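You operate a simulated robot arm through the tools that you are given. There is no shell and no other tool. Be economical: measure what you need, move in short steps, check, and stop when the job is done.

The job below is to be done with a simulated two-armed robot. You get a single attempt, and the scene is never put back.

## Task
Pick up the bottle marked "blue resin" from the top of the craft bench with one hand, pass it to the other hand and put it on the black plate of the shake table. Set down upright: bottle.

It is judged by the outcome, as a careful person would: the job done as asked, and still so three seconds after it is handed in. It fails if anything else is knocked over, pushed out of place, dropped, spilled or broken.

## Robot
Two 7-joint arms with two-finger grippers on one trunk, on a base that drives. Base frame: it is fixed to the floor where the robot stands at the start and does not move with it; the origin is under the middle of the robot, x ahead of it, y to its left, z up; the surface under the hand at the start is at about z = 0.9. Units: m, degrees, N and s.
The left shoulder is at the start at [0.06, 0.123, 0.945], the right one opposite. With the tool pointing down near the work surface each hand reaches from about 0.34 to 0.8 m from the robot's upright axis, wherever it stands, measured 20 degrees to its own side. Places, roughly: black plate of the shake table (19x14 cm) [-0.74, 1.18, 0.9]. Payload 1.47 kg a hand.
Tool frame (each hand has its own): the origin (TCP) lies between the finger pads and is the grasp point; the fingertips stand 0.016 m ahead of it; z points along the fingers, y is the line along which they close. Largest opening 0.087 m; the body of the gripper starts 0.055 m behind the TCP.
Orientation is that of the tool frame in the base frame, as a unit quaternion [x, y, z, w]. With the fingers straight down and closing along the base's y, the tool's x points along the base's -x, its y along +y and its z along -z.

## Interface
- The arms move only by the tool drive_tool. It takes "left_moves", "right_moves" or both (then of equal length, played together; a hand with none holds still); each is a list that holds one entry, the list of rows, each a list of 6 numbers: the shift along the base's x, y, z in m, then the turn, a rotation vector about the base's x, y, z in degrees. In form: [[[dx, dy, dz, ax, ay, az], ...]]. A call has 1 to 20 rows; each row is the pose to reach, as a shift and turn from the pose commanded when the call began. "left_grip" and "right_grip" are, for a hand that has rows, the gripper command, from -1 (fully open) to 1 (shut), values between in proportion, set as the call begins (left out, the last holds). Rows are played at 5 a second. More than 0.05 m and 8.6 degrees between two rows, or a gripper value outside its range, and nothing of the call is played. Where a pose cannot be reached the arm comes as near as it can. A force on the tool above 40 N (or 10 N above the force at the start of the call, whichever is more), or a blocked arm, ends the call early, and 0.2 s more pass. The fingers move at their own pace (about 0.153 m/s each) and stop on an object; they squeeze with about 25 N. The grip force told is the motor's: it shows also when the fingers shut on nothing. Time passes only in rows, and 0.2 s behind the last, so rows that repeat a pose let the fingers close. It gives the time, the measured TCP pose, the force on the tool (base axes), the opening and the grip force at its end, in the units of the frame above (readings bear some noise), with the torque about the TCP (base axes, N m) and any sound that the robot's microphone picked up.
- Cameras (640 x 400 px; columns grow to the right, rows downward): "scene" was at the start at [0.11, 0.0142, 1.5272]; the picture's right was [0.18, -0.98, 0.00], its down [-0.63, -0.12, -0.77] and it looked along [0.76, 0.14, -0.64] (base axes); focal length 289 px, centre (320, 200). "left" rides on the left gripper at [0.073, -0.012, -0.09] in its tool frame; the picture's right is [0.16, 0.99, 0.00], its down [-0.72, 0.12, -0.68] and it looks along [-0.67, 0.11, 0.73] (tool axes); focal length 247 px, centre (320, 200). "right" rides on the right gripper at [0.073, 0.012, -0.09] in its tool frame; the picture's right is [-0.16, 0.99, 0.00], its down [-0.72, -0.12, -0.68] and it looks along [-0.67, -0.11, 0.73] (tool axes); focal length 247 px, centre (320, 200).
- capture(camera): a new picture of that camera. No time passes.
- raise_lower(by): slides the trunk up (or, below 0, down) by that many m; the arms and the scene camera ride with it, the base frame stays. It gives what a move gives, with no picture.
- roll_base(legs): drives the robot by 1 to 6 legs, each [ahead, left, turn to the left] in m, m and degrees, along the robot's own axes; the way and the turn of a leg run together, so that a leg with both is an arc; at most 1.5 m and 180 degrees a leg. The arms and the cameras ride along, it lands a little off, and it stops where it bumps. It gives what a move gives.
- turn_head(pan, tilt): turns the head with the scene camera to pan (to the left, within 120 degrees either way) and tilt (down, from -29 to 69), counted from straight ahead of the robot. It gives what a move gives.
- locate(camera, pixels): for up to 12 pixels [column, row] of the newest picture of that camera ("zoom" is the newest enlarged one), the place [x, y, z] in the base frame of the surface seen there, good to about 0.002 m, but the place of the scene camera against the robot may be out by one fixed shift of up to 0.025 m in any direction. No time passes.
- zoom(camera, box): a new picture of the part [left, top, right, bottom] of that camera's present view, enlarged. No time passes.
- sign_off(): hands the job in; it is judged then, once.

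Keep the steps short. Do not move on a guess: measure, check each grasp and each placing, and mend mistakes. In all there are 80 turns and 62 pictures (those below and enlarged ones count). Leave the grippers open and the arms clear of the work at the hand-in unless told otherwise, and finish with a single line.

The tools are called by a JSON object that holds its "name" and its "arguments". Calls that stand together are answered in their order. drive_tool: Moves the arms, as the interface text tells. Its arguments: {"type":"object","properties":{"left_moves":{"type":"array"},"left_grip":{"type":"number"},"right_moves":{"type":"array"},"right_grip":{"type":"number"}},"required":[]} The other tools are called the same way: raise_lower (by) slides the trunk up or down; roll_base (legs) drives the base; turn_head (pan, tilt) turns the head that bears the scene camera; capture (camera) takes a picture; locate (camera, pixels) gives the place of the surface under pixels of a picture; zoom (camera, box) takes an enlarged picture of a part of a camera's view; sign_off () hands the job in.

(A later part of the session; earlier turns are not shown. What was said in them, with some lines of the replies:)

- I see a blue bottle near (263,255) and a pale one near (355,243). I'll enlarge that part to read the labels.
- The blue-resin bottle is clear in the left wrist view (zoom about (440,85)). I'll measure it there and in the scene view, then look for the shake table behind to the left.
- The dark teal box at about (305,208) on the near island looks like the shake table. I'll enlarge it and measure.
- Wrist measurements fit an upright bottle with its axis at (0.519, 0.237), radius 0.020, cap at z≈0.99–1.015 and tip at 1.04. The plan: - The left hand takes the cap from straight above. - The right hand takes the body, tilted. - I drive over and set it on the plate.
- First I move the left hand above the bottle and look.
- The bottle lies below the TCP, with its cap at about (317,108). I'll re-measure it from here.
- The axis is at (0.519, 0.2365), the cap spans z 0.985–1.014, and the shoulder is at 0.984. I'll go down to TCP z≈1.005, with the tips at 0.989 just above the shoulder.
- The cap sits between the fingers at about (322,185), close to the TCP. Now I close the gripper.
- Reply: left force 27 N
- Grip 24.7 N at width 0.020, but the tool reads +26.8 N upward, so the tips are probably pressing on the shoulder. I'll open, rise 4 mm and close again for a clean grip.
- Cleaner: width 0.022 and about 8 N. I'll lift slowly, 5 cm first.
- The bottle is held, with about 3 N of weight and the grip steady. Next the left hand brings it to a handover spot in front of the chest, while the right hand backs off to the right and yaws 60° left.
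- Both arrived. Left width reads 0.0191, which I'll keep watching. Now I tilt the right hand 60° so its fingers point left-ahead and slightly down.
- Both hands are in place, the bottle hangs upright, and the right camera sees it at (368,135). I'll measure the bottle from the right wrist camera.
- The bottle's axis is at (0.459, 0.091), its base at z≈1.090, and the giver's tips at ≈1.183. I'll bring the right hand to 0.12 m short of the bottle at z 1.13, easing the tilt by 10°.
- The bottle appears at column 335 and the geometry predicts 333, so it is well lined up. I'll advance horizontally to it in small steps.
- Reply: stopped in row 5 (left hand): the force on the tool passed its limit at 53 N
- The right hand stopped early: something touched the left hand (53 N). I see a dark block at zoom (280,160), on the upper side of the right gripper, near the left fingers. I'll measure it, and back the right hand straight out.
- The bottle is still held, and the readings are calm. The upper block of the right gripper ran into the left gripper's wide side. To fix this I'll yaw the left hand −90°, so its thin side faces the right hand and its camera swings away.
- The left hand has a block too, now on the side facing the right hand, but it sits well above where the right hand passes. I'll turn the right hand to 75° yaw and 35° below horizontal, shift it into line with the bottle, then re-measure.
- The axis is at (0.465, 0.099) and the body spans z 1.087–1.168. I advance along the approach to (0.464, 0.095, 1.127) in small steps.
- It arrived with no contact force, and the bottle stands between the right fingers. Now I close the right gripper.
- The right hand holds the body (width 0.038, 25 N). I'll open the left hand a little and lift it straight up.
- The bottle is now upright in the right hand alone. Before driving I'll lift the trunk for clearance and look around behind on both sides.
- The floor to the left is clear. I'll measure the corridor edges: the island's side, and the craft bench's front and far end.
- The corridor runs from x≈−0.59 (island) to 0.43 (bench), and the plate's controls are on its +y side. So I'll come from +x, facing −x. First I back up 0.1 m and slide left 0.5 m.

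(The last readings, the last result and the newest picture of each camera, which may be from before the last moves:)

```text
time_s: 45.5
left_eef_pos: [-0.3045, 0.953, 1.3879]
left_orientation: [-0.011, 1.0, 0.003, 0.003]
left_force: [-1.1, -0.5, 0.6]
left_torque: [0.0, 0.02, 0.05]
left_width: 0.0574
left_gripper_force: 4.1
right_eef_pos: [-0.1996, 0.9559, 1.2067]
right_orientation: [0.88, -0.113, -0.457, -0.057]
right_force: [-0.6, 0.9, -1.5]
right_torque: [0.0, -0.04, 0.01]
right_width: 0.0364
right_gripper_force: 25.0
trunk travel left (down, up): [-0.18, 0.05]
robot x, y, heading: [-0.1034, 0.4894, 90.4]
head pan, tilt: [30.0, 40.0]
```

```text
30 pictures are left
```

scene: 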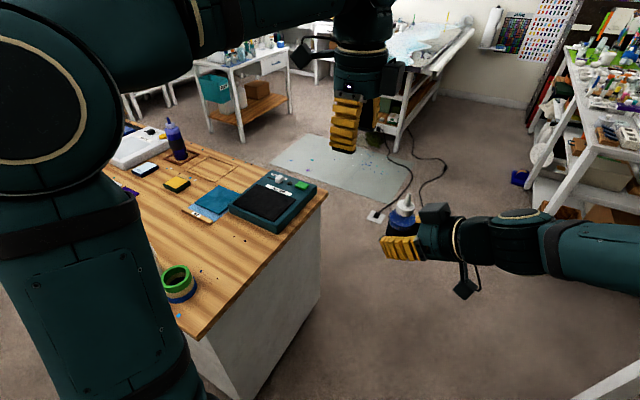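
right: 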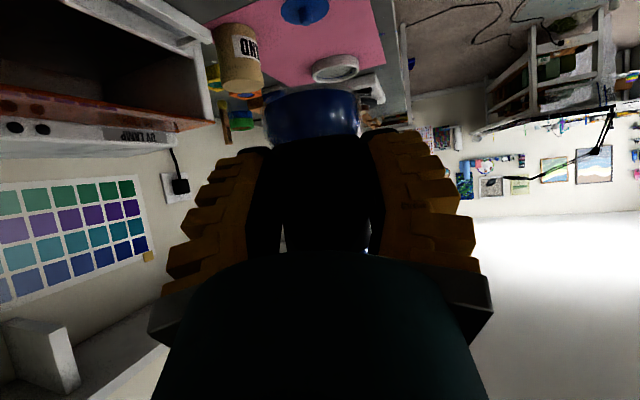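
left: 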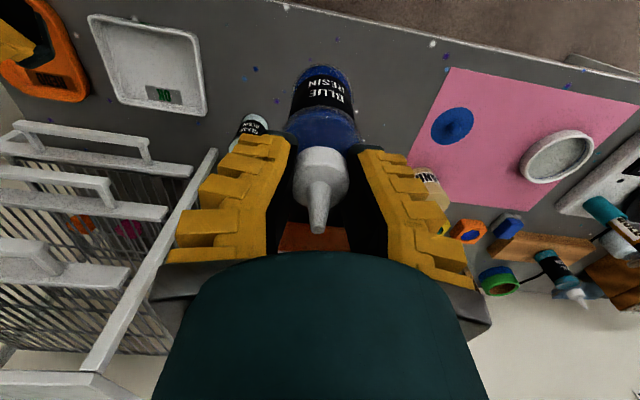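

All clear. I'll drive ahead 0.55 m along the corridor, then turn left 90° to face the island.

{"name": "roll_base", "arguments": {"legs": [[0.55, 0, 0]]}}

{"name": "roll_base", "arguments": {"legs": [[0, 0, 90]]}}

{"name": "turn_head", "arguments": {"pan": 0, "tilt": 45}}

{"name": "capture", "arguments": {"camera": "scene"}}

{"name": "capture", "arguments": {"camera": "left"}}

```text
time_s: 48.7
left_eef_pos: [-0.3018, 1.5083, 1.3872]
left_orientation: [-0.007, 1.0, 0.004, 0.003]
left_force: [-0.9, -0.6, 0.4]
left_torque: [-0.02, 0.01, -0.02]
left_width: 0.0574
left_gripper_force: 3.6
right_eef_pos: [-0.1966, 1.5061, 1.2076]
right_orientation: [0.88, -0.117, -0.457, -0.06]
right_force: [0.3, 0.2, -1.9]
right_torque: [0.01, 0.03, 0.0]
right_width: 0.0365
right_gripper_force: 24.6
trunk travel left (down, up): [-0.18, 0.05]
robot x, y, heading: [-0.1006, 1.0445, 89.7]
head pan, tilt: [30.0, 40.0]
```

```text
time_s: 52.9
left_eef_pos: [-0.5682, 0.8458, 1.3885]
left_orientation: [0.71, -0.704, -0.006, 0.001]
left_force: [-0.2, -0.5, -0.3]
left_torque: [-0.01, 0.04, 0.01]
left_width: 0.0576
left_gripper_force: 3.8
right_eef_pos: [-0.5655, 0.9507, 1.2071]
right_orientation: [0.705, 0.539, -0.365, 0.281]
right_force: [-0.2, -0.6, -3.1]
right_torque: [0.03, -0.02, 0.02]
right_width: 0.037
right_gripper_force: 24.9
trunk travel left (down, up): [-0.18, 0.05]
robot x, y, heading: [-0.1047, 1.0393, 179.6]
head pan, tilt: [30.0, 40.0]
```

```text
time_s: 53.9
left_eef_pos: [-0.57, 0.8472, 1.3889]
left_orientation: [0.71, -0.704, -0.005, 0.001]
left_force: [-0.1, 0.6, -0.5]
left_torque: [-0.04, 0.02, 0.01]
left_width: 0.0574
left_gripper_force: 3.6
right_eef_pos: [-0.5676, 0.9504, 1.2078]
right_orientation: [0.706, 0.538, -0.366, 0.28]
right_force: [-0.6, -0.2, -2.7]
right_torque: [-0.01, -0.02, 0.01]
right_width: 0.0366
right_gripper_force: 25.0
trunk travel left (down, up): [-0.18, 0.05]
robot x, y, heading: [-0.1036, 1.043, 179.3]
head pan, tilt: [0.0, 45.0]
```

```text
29 pictures are left
```

scene: 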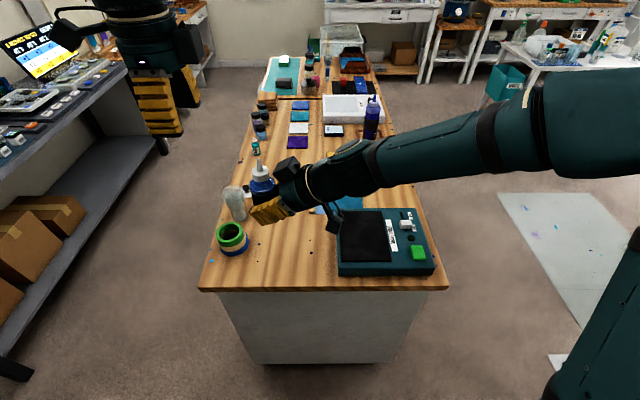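

```text
28 pictures are left
```

left: 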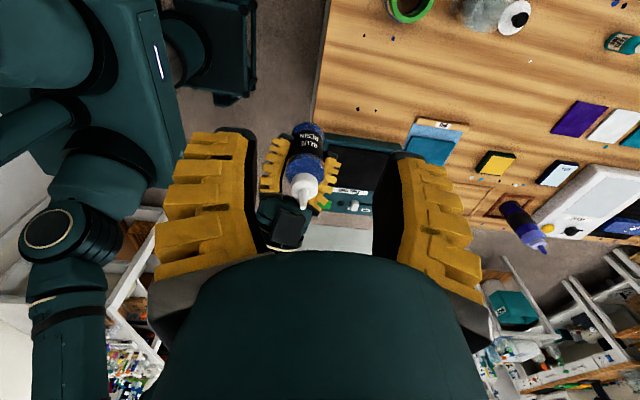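

I now face the island, with the plate at scene (365,235) and also partly in the left camera near (372,165). I'll measure the plate in both views.

{"name": "locate", "arguments": {"camera": "scene", "pixels": [[345, 215], [384, 216], [389, 257], [346, 261], [365, 240], [338, 272], [432, 270], [411, 222], [419, 252], [230, 240], [262, 172], [320, 262]]}}

{"name": "locate", "arguments": {"camera": "left", "pixels": [[370, 165], [385, 155], [365, 180], [340, 190], [345, 145], [304, 190], [303, 150], [360, 152], [352, 208]]}}

{"name": "zoom", "arguments": {"camera": "left", "box": [240, 100, 440, 240]}}

{"name": "zoom", "arguments": {"camera": "scene", "box": [300, 180, 460, 290]}}

```text
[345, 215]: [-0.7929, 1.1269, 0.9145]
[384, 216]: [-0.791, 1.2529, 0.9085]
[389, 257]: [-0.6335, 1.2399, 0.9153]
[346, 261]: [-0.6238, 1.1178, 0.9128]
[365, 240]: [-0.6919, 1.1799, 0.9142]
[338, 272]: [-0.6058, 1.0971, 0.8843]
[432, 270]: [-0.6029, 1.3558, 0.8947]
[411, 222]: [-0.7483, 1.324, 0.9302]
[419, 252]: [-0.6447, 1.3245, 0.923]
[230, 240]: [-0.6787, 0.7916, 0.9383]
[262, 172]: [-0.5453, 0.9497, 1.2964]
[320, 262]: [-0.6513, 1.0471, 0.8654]
```

```text
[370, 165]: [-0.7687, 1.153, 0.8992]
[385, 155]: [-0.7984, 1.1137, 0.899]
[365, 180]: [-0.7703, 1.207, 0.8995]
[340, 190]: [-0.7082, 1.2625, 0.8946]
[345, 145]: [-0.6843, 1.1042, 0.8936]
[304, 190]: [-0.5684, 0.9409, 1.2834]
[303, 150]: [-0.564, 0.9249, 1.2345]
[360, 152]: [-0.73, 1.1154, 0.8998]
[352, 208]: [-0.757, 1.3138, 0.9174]
```

```text
2.86 times, centred on (340, 170) of left
```

zoom: 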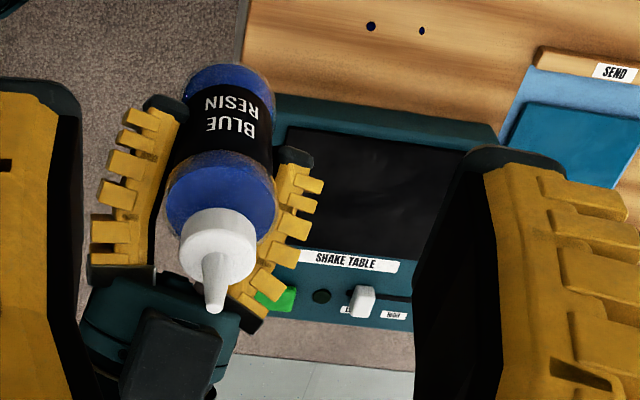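

```text
3.64 times, centred on (380, 235) of scene
```

zoom: 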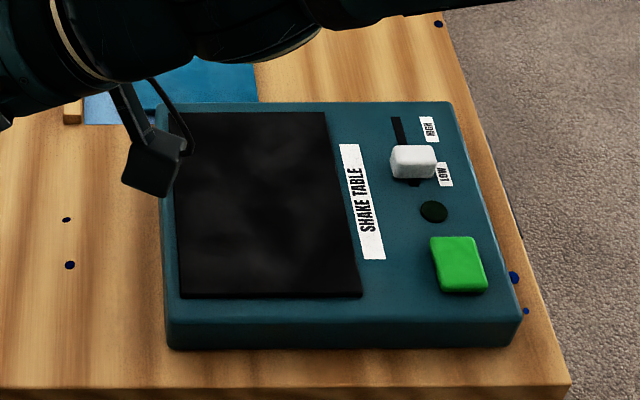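

The wrist camera puts the plate at z≈0.900, so the scene camera reads 0.015 high. Corrected, the plate spans x −0.80…−0.615 and y 1.10…1.24. I'll bring the bottle above about (−0.69, 1.165), yawing the right hand −60° so its camera hangs out past the +x edge.

{"name": "drive_tool", "arguments": {"right_moves": [[[-0.015, 0.027, 0, 0, 0, -7.5], [-0.03, 0.054, 0, 0, 0, -15], [-0.045, 0.081, 0, 0, 0, -22.5], [-0.06, 0.108, 0, 0, 0, -30], [-0.075, 0.135, 0, 0, 0, -37.5], [-0.09, 0.162, 0, 0, 0, -45], [-0.105, 0.189, 0, 0, 0, -52.5], [-0.119, 0.215, 0, 0, 0, -60], [-0.119, 0.215, 0, 0, 0, -60]]]}}

{"name": "capture", "arguments": {"camera": "scene"}}

{"name": "capture", "arguments": {"camera": "right"}}

```text
time_s: 55.9
left_eef_pos: [-0.5679, 0.847, 1.3881]
left_orientation: [0.71, -0.704, -0.005, 0.001]
left_force: [-0.1, 0.3, -0.2]
left_torque: [-0.03, -0.03, -0.01]
left_width: 0.0575
left_gripper_force: 3.4
right_eef_pos: [-0.6864, 1.1679, 1.209]
right_orientation: [0.88, 0.111, -0.457, 0.059]
right_force: [0.4, -0.1, -1.2]
right_torque: [0.0, 0.0, 0.02]
right_width: 0.0365
right_gripper_force: 24.9
trunk travel left (down, up): [-0.18, 0.05]
robot x, y, heading: [-0.1043, 1.0409, 179.6]
head pan, tilt: [0.0, 45.0]
```

```text
25 pictures are left
```

scene: 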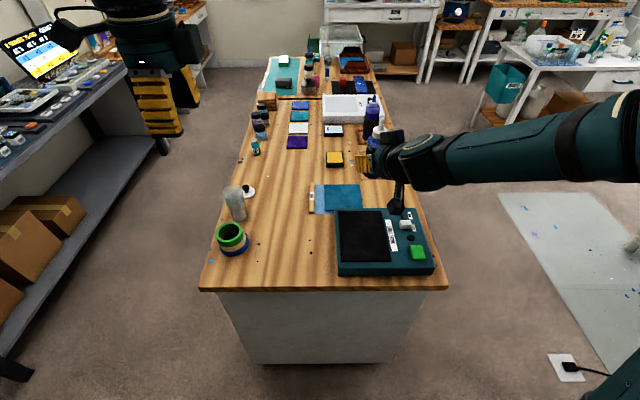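

```text
24 pictures are left
```

right: 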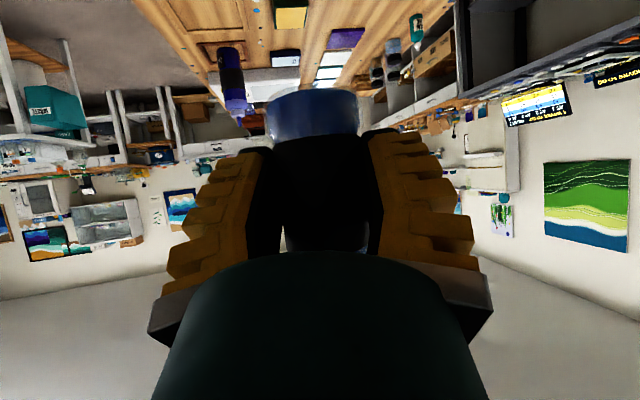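

The bottle is over the plate. I'll lower the trunk back 0.08 m, then lower the arm to about 4–5 cm above contact and check.

{"name": "raise_lower", "arguments": {"by": -0.08}}

{"name": "drive_tool", "arguments": {"right_moves": [[[0, 0, -0.03, 0, 0, 0], [0, 0, -0.06, 0, 0, 0], [0, 0, -0.09, 0, 0, 0], [0, 0, -0.12, 0, 0, 0], [0, 0, -0.145, 0, 0, 0], [0, 0, -0.145, 0, 0, 0]]]}}

{"name": "zoom", "arguments": {"camera": "scene", "box": [300, 130, 480, 290]}}

{"name": "capture", "arguments": {"camera": "left"}}

```text
time_s: 57.1
left_eef_pos: [-0.5686, 0.8462, 1.3079]
left_orientation: [0.71, -0.704, -0.006, 0.001]
left_force: [-0.3, 0.5, 0.7]
left_torque: [0.0, 0.03, 0.01]
left_width: 0.0574
left_gripper_force: 3.9
right_eef_pos: [-0.6865, 1.1664, 1.1298]
right_orientation: [0.88, 0.113, -0.458, 0.06]
right_force: [0.7, 0.0, -2.4]
right_torque: [0.01, 0.0, -0.02]
right_width: 0.0367
right_gripper_force: 24.9
trunk travel left (down, up): [-0.1, 0.13]
robot x, y, heading: [-0.1072, 1.0423, 179.6]
head pan, tilt: [0.0, 45.0]
```

```text
time_s: 58.5
left_eef_pos: [-0.5685, 0.8465, 1.3083]
left_orientation: [0.71, -0.704, -0.005, 0.001]
left_force: [0.2, -0.4, 0.6]
left_torque: [0.0, -0.01, 0.02]
left_width: 0.0574
left_gripper_force: 3.5
right_eef_pos: [-0.6855, 1.1676, 0.986]
right_orientation: [0.88, 0.113, -0.457, 0.059]
right_force: [-1.1, 0.4, -1.8]
right_torque: [0.0, 0.03, 0.01]
right_width: 0.0366
right_gripper_force: 24.9
trunk travel left (down, up): [-0.1, 0.13]
robot x, y, heading: [-0.1041, 1.0398, 179.3]
head pan, tilt: [0.0, 45.0]
```

```text
2.50 times, centred on (390, 210) of scene
```

zoom: 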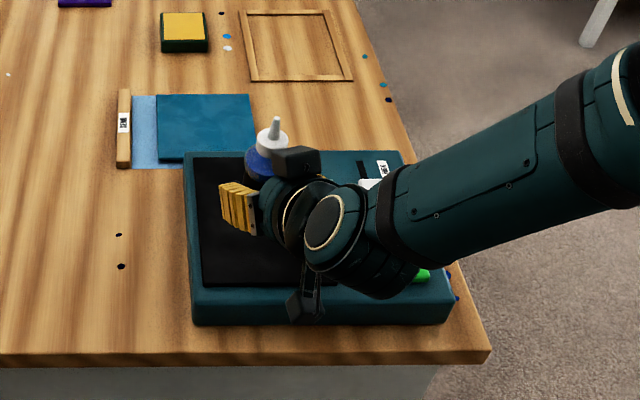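

```text
22 pictures are left
```

left: 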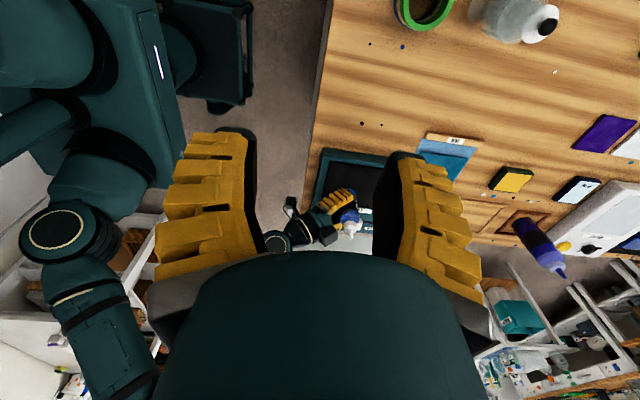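

It is 4–5 cm above contact. Before going down I'll check how low the wrist camera and forearm are over the shake table's controls.

{"name": "locate", "arguments": {"camera": "zoom", "pixels": [[360, 152], [350, 206], [352, 158]]}}

{"name": "zoom", "arguments": {"camera": "scene", "box": [340, 170, 460, 270]}}

{"name": "locate", "arguments": {"camera": "scene", "pixels": [[410, 176], [420, 245], [445, 236], [455, 240], [426, 244], [450, 230], [437, 246], [422, 253], [421, 254], [422, 250], [412, 195], [422, 200]]}}

```text
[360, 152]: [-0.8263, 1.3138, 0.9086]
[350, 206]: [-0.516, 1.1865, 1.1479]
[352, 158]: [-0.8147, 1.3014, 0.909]
```

```text
4.00 times, centred on (400, 220) of scene
```

zoom: 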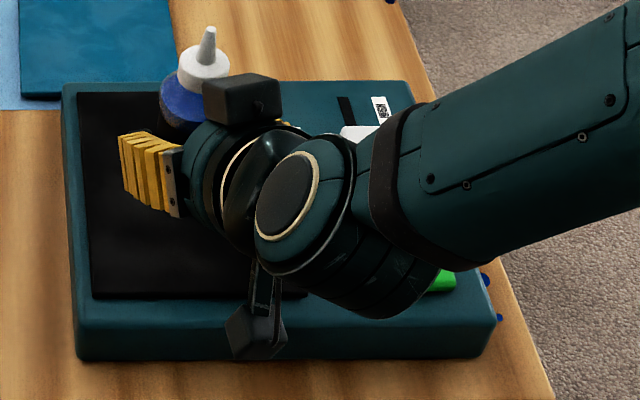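

```text
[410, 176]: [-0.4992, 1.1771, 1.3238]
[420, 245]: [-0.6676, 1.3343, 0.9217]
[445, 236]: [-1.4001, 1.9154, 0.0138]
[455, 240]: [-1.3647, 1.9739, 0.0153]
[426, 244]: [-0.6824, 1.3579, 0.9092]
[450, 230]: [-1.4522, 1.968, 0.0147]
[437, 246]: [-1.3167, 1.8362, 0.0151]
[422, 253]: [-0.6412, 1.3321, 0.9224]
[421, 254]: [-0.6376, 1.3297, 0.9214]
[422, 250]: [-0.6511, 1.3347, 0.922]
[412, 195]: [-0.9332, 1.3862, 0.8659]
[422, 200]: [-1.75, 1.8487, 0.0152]
```

Those scene readings came from the older picture. I'll measure the arm surfaces in the newest enlargement.

{"name": "locate", "arguments": {"camera": "zoom", "pixels": [[375, 312], [420, 290], [355, 280], [470, 262], [245, 345], [255, 330], [275, 345], [285, 210], [250, 100], [207, 40], [200, 70], [440, 282]]}}

```text
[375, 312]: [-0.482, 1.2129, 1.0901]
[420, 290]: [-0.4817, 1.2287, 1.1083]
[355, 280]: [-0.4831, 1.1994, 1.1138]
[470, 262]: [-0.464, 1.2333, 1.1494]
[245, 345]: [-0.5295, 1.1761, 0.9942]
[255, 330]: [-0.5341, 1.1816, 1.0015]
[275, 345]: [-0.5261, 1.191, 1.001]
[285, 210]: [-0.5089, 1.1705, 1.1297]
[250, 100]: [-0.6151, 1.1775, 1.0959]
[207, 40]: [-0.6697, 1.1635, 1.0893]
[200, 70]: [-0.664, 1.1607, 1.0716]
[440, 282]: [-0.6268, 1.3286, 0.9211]
```

The wrist camera and forearm clear everything by several centimetres. The nozzle position hints that the bottle may lean toward the hand, so I'll measure it from the left wrist camera.

{"name": "zoom", "arguments": {"camera": "left", "box": [280, 140, 420, 250]}}

```text
3.64 times, centred on (350, 195) of left
```

zoom: 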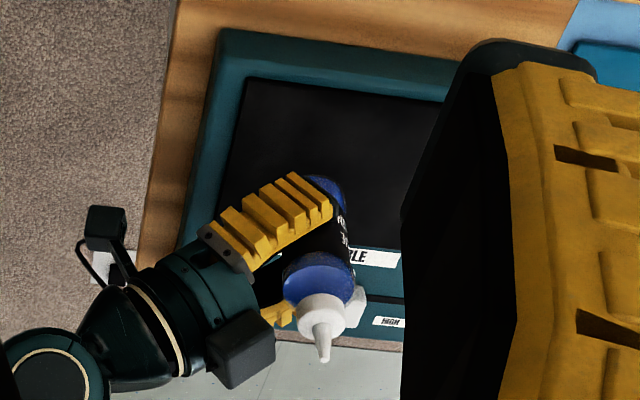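

{"name": "locate", "arguments": {"camera": "zoom", "pixels": [[323, 355], [320, 335], [305, 310], [335, 300], [300, 285], [335, 280], [348, 270], [338, 225], [347, 245], [335, 190], [247, 78], [230, 200]]}}

```text
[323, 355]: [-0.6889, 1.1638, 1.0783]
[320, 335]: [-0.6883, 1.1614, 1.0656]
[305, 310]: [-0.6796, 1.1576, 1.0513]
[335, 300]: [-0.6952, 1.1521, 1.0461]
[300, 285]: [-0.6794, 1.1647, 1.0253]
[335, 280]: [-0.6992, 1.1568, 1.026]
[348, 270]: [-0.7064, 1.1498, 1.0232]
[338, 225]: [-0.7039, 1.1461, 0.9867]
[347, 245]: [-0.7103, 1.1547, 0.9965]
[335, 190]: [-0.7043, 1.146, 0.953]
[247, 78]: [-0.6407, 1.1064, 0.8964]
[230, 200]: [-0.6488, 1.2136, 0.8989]
```

The left wrist camera says the bottle is upright, with the tip at (−0.689, 1.164) and the body side vertical, and its base is at z≈0.941. The plate's near edge is at x≈−0.635. I'll shift 1.5 cm further in and descend to about 3 mm above the plate.

{"name": "drive_tool", "arguments": {"right_moves": [[[-0.008, 0, 0, 0, 0, 0], [-0.015, 0, 0, 0, 0, 0], [-0.015, 0, -0.01, 0, 0, 0], [-0.015, 0, -0.02, 0, 0, 0], [-0.015, 0, -0.03, 0, 0, 0], [-0.015, 0, -0.037, 0, 0, 0], [-0.015, 0, -0.037, 0, 0, 0]]]}}

{"name": "zoom", "arguments": {"camera": "left", "box": [280, 140, 420, 250]}}

```text
time_s: 60.1
left_eef_pos: [-0.5686, 0.8466, 1.3073]
left_orientation: [0.71, -0.704, -0.006, 0.0]
left_force: [-0.7, -0.7, 0.5]
left_torque: [0.02, 0.03, 0.01]
left_width: 0.0574
left_gripper_force: 3.5
right_eef_pos: [-0.703, 1.1662, 0.9464]
right_orientation: [0.88, 0.113, -0.457, 0.06]
right_force: [-0.3, 0.3, -2.9]
right_torque: [0.01, 0.0, 0.04]
right_width: 0.0368
right_gripper_force: 24.9
trunk travel left (down, up): [-0.1, 0.13]
robot x, y, heading: [-0.1046, 1.0419, 179.5]
head pan, tilt: [0.0, 45.0]
```

```text
3.64 times, centred on (350, 195) of left
```

zoom: 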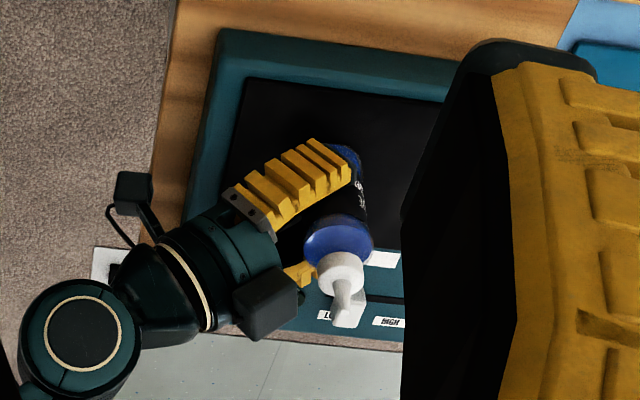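

Force is still just the weight (−2.9 N), so there is no contact yet. I'll go down in 1.5 mm steps.

{"name": "drive_tool", "arguments": {"right_moves": [[[0, 0, -0.0015, 0, 0, 0], [0, 0, -0.003, 0, 0, 0], [0, 0, -0.003, 0, 0, 0]]]}}

```text
time_s: 60.9
left_eef_pos: [-0.568, 0.846, 1.3088]
left_orientation: [0.71, -0.704, -0.005, 0.0]
left_force: [-0.6, -0.6, 0.5]
left_torque: [0.01, 0.04, -0.03]
left_width: 0.0572
left_gripper_force: 4.2
right_eef_pos: [-0.7018, 1.1674, 0.9426]
right_orientation: [0.881, 0.112, -0.457, 0.059]
right_force: [-0.1, -0.4, -1.5]
right_torque: [-0.02, -0.02, 0.02]
right_width: 0.0367
right_gripper_force: 24.9
trunk travel left (down, up): [-0.1, 0.13]
robot x, y, heading: [-0.1006, 1.0429, 179.5]
head pan, tilt: [0.0, 45.0]
```

{"name": "drive_tool", "arguments": {"right_moves": [[[0, 0, -0.0015, 0, 0, 0], [0, 0, -0.003, 0, 0, 0], [0, 0, -0.003, 0, 0, 0]]]}}

```text
time_s: 61.7
left_eef_pos: [-0.5665, 0.8452, 1.3095]
left_orientation: [0.71, -0.704, -0.006, 0.001]
left_force: [0.0, 0.1, -0.4]
left_torque: [0.0, -0.03, -0.01]
left_width: 0.0576
left_gripper_force: 3.7
right_eef_pos: [-0.7033, 1.1666, 0.9425]
right_orientation: [0.879, 0.113, -0.459, 0.06]
right_force: [1.0, 0.4, 8.9]
right_torque: [0.11, -0.22, 0.06]
right_width: 0.0373
right_gripper_force: 25.2
trunk travel left (down, up): [-0.1, 0.13]
robot x, y, heading: [-0.1007, 1.0458, 179.5]
head pan, tilt: [0.0, 45.0]
```

The plate is touched (+8.9 N). I'll ease up 1 mm and open the fingers.

{"name": "drive_tool", "arguments": {"right_moves": [[[0, 0, 0.0012, 0, 0, 0], [0, 0, 0.0012, 0, 0, 0]]]}}

{"name": "drive_tool", "arguments": {"right_moves": [[[0, 0, 0, 0, 0, 0], [0, 0, 0, 0, 0, 0], [0, 0, 0, 0, 0, 0], [0, 0, 0, 0, 0, 0]]], "right_grip": -0.6}}

{"name": "zoom", "arguments": {"camera": "left", "box": [280, 140, 420, 250]}}

{"name": "capture", "arguments": {"camera": "right"}}

```text
time_s: 62.3
left_eef_pos: [-0.5679, 0.8458, 1.3086]
left_orientation: [0.71, -0.704, -0.006, 0.002]
left_force: [0.2, 0.2, -0.3]
left_torque: [0.0, -0.02, 0.02]
left_width: 0.0572
left_gripper_force: 2.8
right_eef_pos: [-0.7025, 1.167, 0.9419]
right_orientation: [0.88, 0.112, -0.457, 0.059]
right_force: [-1.8, 0.1, 6.4]
right_torque: [0.08, 0.01, 0.05]
right_width: 0.0371
right_gripper_force: 25.4
trunk travel left (down, up): [-0.1, 0.13]
robot x, y, heading: [-0.1046, 1.0452, 179.5]
head pan, tilt: [0.0, 45.0]
```

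```text
time_s: 63.3
left_eef_pos: [-0.5679, 0.8469, 1.3077]
left_orientation: [0.71, -0.704, -0.006, 0.0]
left_force: [-0.9, 0.1, 0.5]
left_torque: [0.0, 0.01, 0.0]
left_width: 0.0572
left_gripper_force: 3.2
right_eef_pos: [-0.7026, 1.1659, 0.9424]
right_orientation: [0.88, 0.112, -0.458, 0.06]
right_force: [-0.3, 0.7, -0.1]
right_torque: [0.01, 0.0, -0.01]
right_width: 0.0729
right_gripper_force: 1.8
trunk travel left (down, up): [-0.1, 0.13]
robot x, y, heading: [-0.1038, 1.0426, 179.7]
head pan, tilt: [0.0, 45.0]
```

```text
3.64 times, centred on (350, 195) of left
```

zoom: 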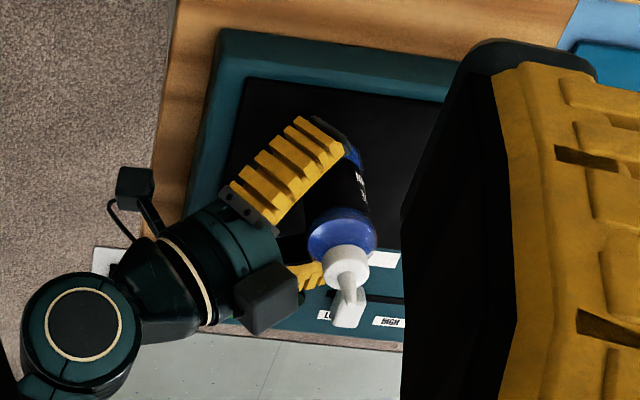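

```text
17 pictures are left
```

right: 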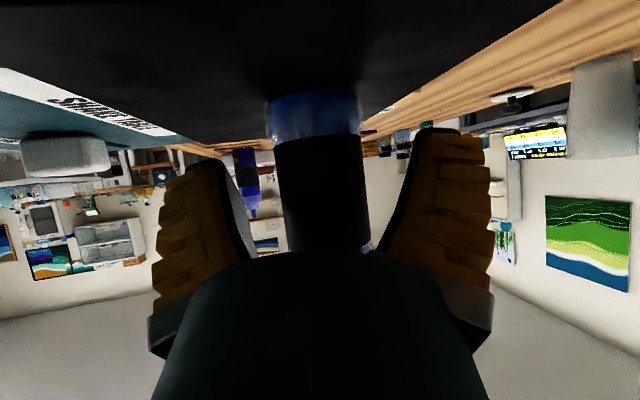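

The bottle stands free on the plate. I'll back the right hand straight out, then up.

{"name": "drive_tool", "arguments": {"right_moves": [[[0.015, 0.004, 0, 0, 0, 0], [0.035, 0.009, 0, 0, 0, 0], [0.06, 0.015, 0.002, 0, 0, 0], [0.09, 0.023, 0.01, 0, 0, 0], [0.115, 0.03, 0.04, 0, 0, 0], [0.13, 0.034, 0.08, 0, 0, 0], [0.14, 0.036, 0.12, 0, 0, 0], [0.14, 0.036, 0.12, 0, 0, 0]]], "right_grip": -1}}

{"name": "drive_tool", "arguments": {"left_moves": [[[0, 0, 0, 0, 0, 0], [0, 0, 0, 0, 0, 0]]], "left_grip": -1}}

{"name": "zoom", "arguments": {"camera": "left", "box": [280, 130, 420, 250]}}

{"name": "capture", "arguments": {"camera": "scene"}}

```text
time_s: 65.1
left_eef_pos: [-0.5688, 0.8465, 1.3077]
left_orientation: [0.71, -0.704, -0.006, 0.0]
left_force: [-0.2, -0.1, -0.3]
left_torque: [-0.01, -0.04, -0.01]
left_width: 0.0576
left_gripper_force: 3.7
right_eef_pos: [-0.5767, 1.2032, 1.066]
right_orientation: [0.881, 0.112, -0.456, 0.059]
right_force: [-0.5, 0.8, -0.2]
right_torque: [-0.02, 0.0, 0.0]
right_width: 0.0871
right_gripper_force: 0.0
right hand out of reach, approached as far as the arm can: row 6, 7, 8
trunk travel left (down, up): [-0.1, 0.13]
robot x, y, heading: [-0.1078, 1.0415, 179.6]
head pan, tilt: [0.0, 45.0]
```

```text
time_s: 65.7
left_eef_pos: [-0.5677, 0.8453, 1.3089]
left_orientation: [0.71, -0.704, -0.005, 0.001]
left_force: [-0.3, -0.1, -0.5]
left_torque: [-0.02, 0.01, 0.0]
left_width: 0.0867
left_gripper_force: 0.1
right_eef_pos: [-0.5749, 1.2023, 1.0671]
right_orientation: [0.881, 0.113, -0.456, 0.06]
right_force: [0.2, -0.2, 0.1]
right_torque: [0.01, 0.03, -0.01]
right_width: 0.0871
right_gripper_force: 0.0
trunk travel left (down, up): [-0.1, 0.13]
robot x, y, heading: [-0.0982, 1.0427, 179.7]
head pan, tilt: [0.0, 45.0]
```

```text
3.33 times, centred on (350, 190) of left
```

zoom: 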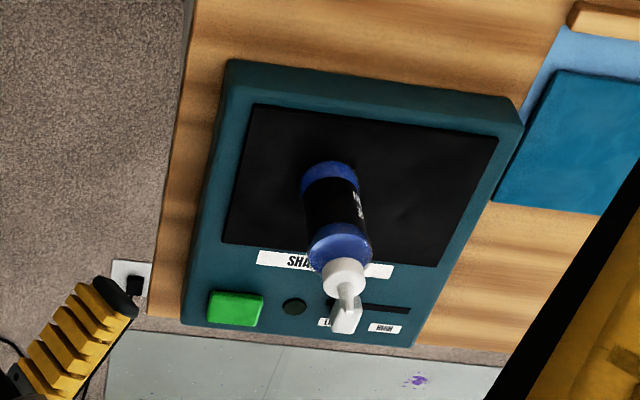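

```text
15 pictures are left
```

scene: 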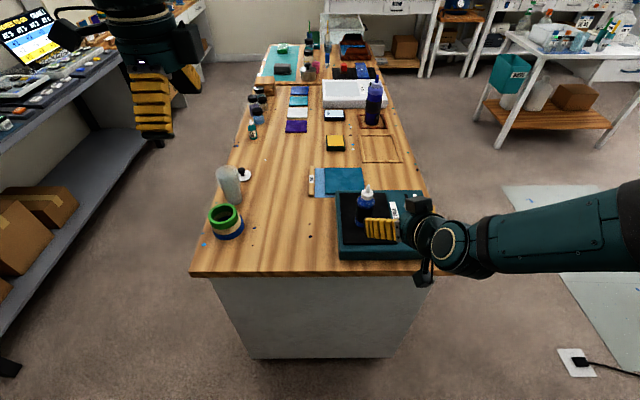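

The bottle stands upright, fully on the black plate, and both grippers are open. I'll back the base 0.1 m so the hands are well clear, then check once more.

{"name": "roll_base", "arguments": {"legs": [[-0.1, 0, 0]]}}

{"name": "zoom", "arguments": {"camera": "scene", "box": [280, 130, 480, 270]}}

```text
time_s: 66.8
left_eef_pos: [-0.4664, 0.8446, 1.3094]
left_orientation: [0.71, -0.704, -0.005, 0.002]
left_force: [-0.1, -0.4, 0.3]
left_torque: [0.03, 0.03, -0.03]
left_width: 0.087
left_gripper_force: 0.0
right_eef_pos: [-0.4732, 1.2017, 1.0681]
right_orientation: [0.88, 0.114, -0.456, 0.06]
right_force: [-0.2, -1.2, 0.6]
right_torque: [0.0, -0.02, 0.0]
right_width: 0.0871
right_gripper_force: 0.1
trunk travel left (down, up): [-0.1, 0.13]
robot x, y, heading: [-0.0031, 1.0417, 179.7]
head pan, tilt: [0.0, 45.0]
```

```text
2.86 times, centred on (380, 200) of scene
```

zoom: 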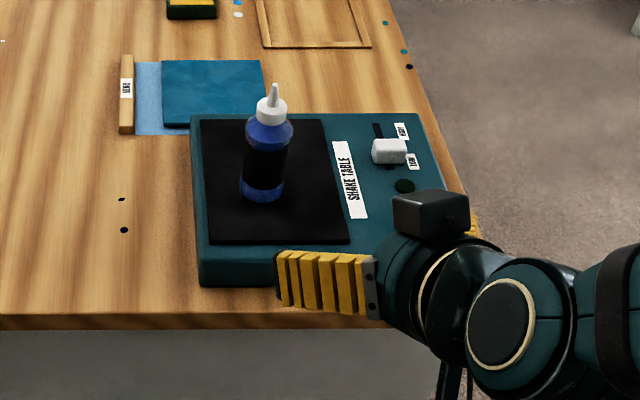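

The bottle is upright on the black plate, nothing else is disturbed, and the arms are clear. I'm handing in.

{"name": "sign_off", "arguments": {}}

```text
The job is handed in.
```

The left hand picked up the blue resin bottle and passed it to the right hand, which set it upright on the black plate of the shake table; nothing else was moved.
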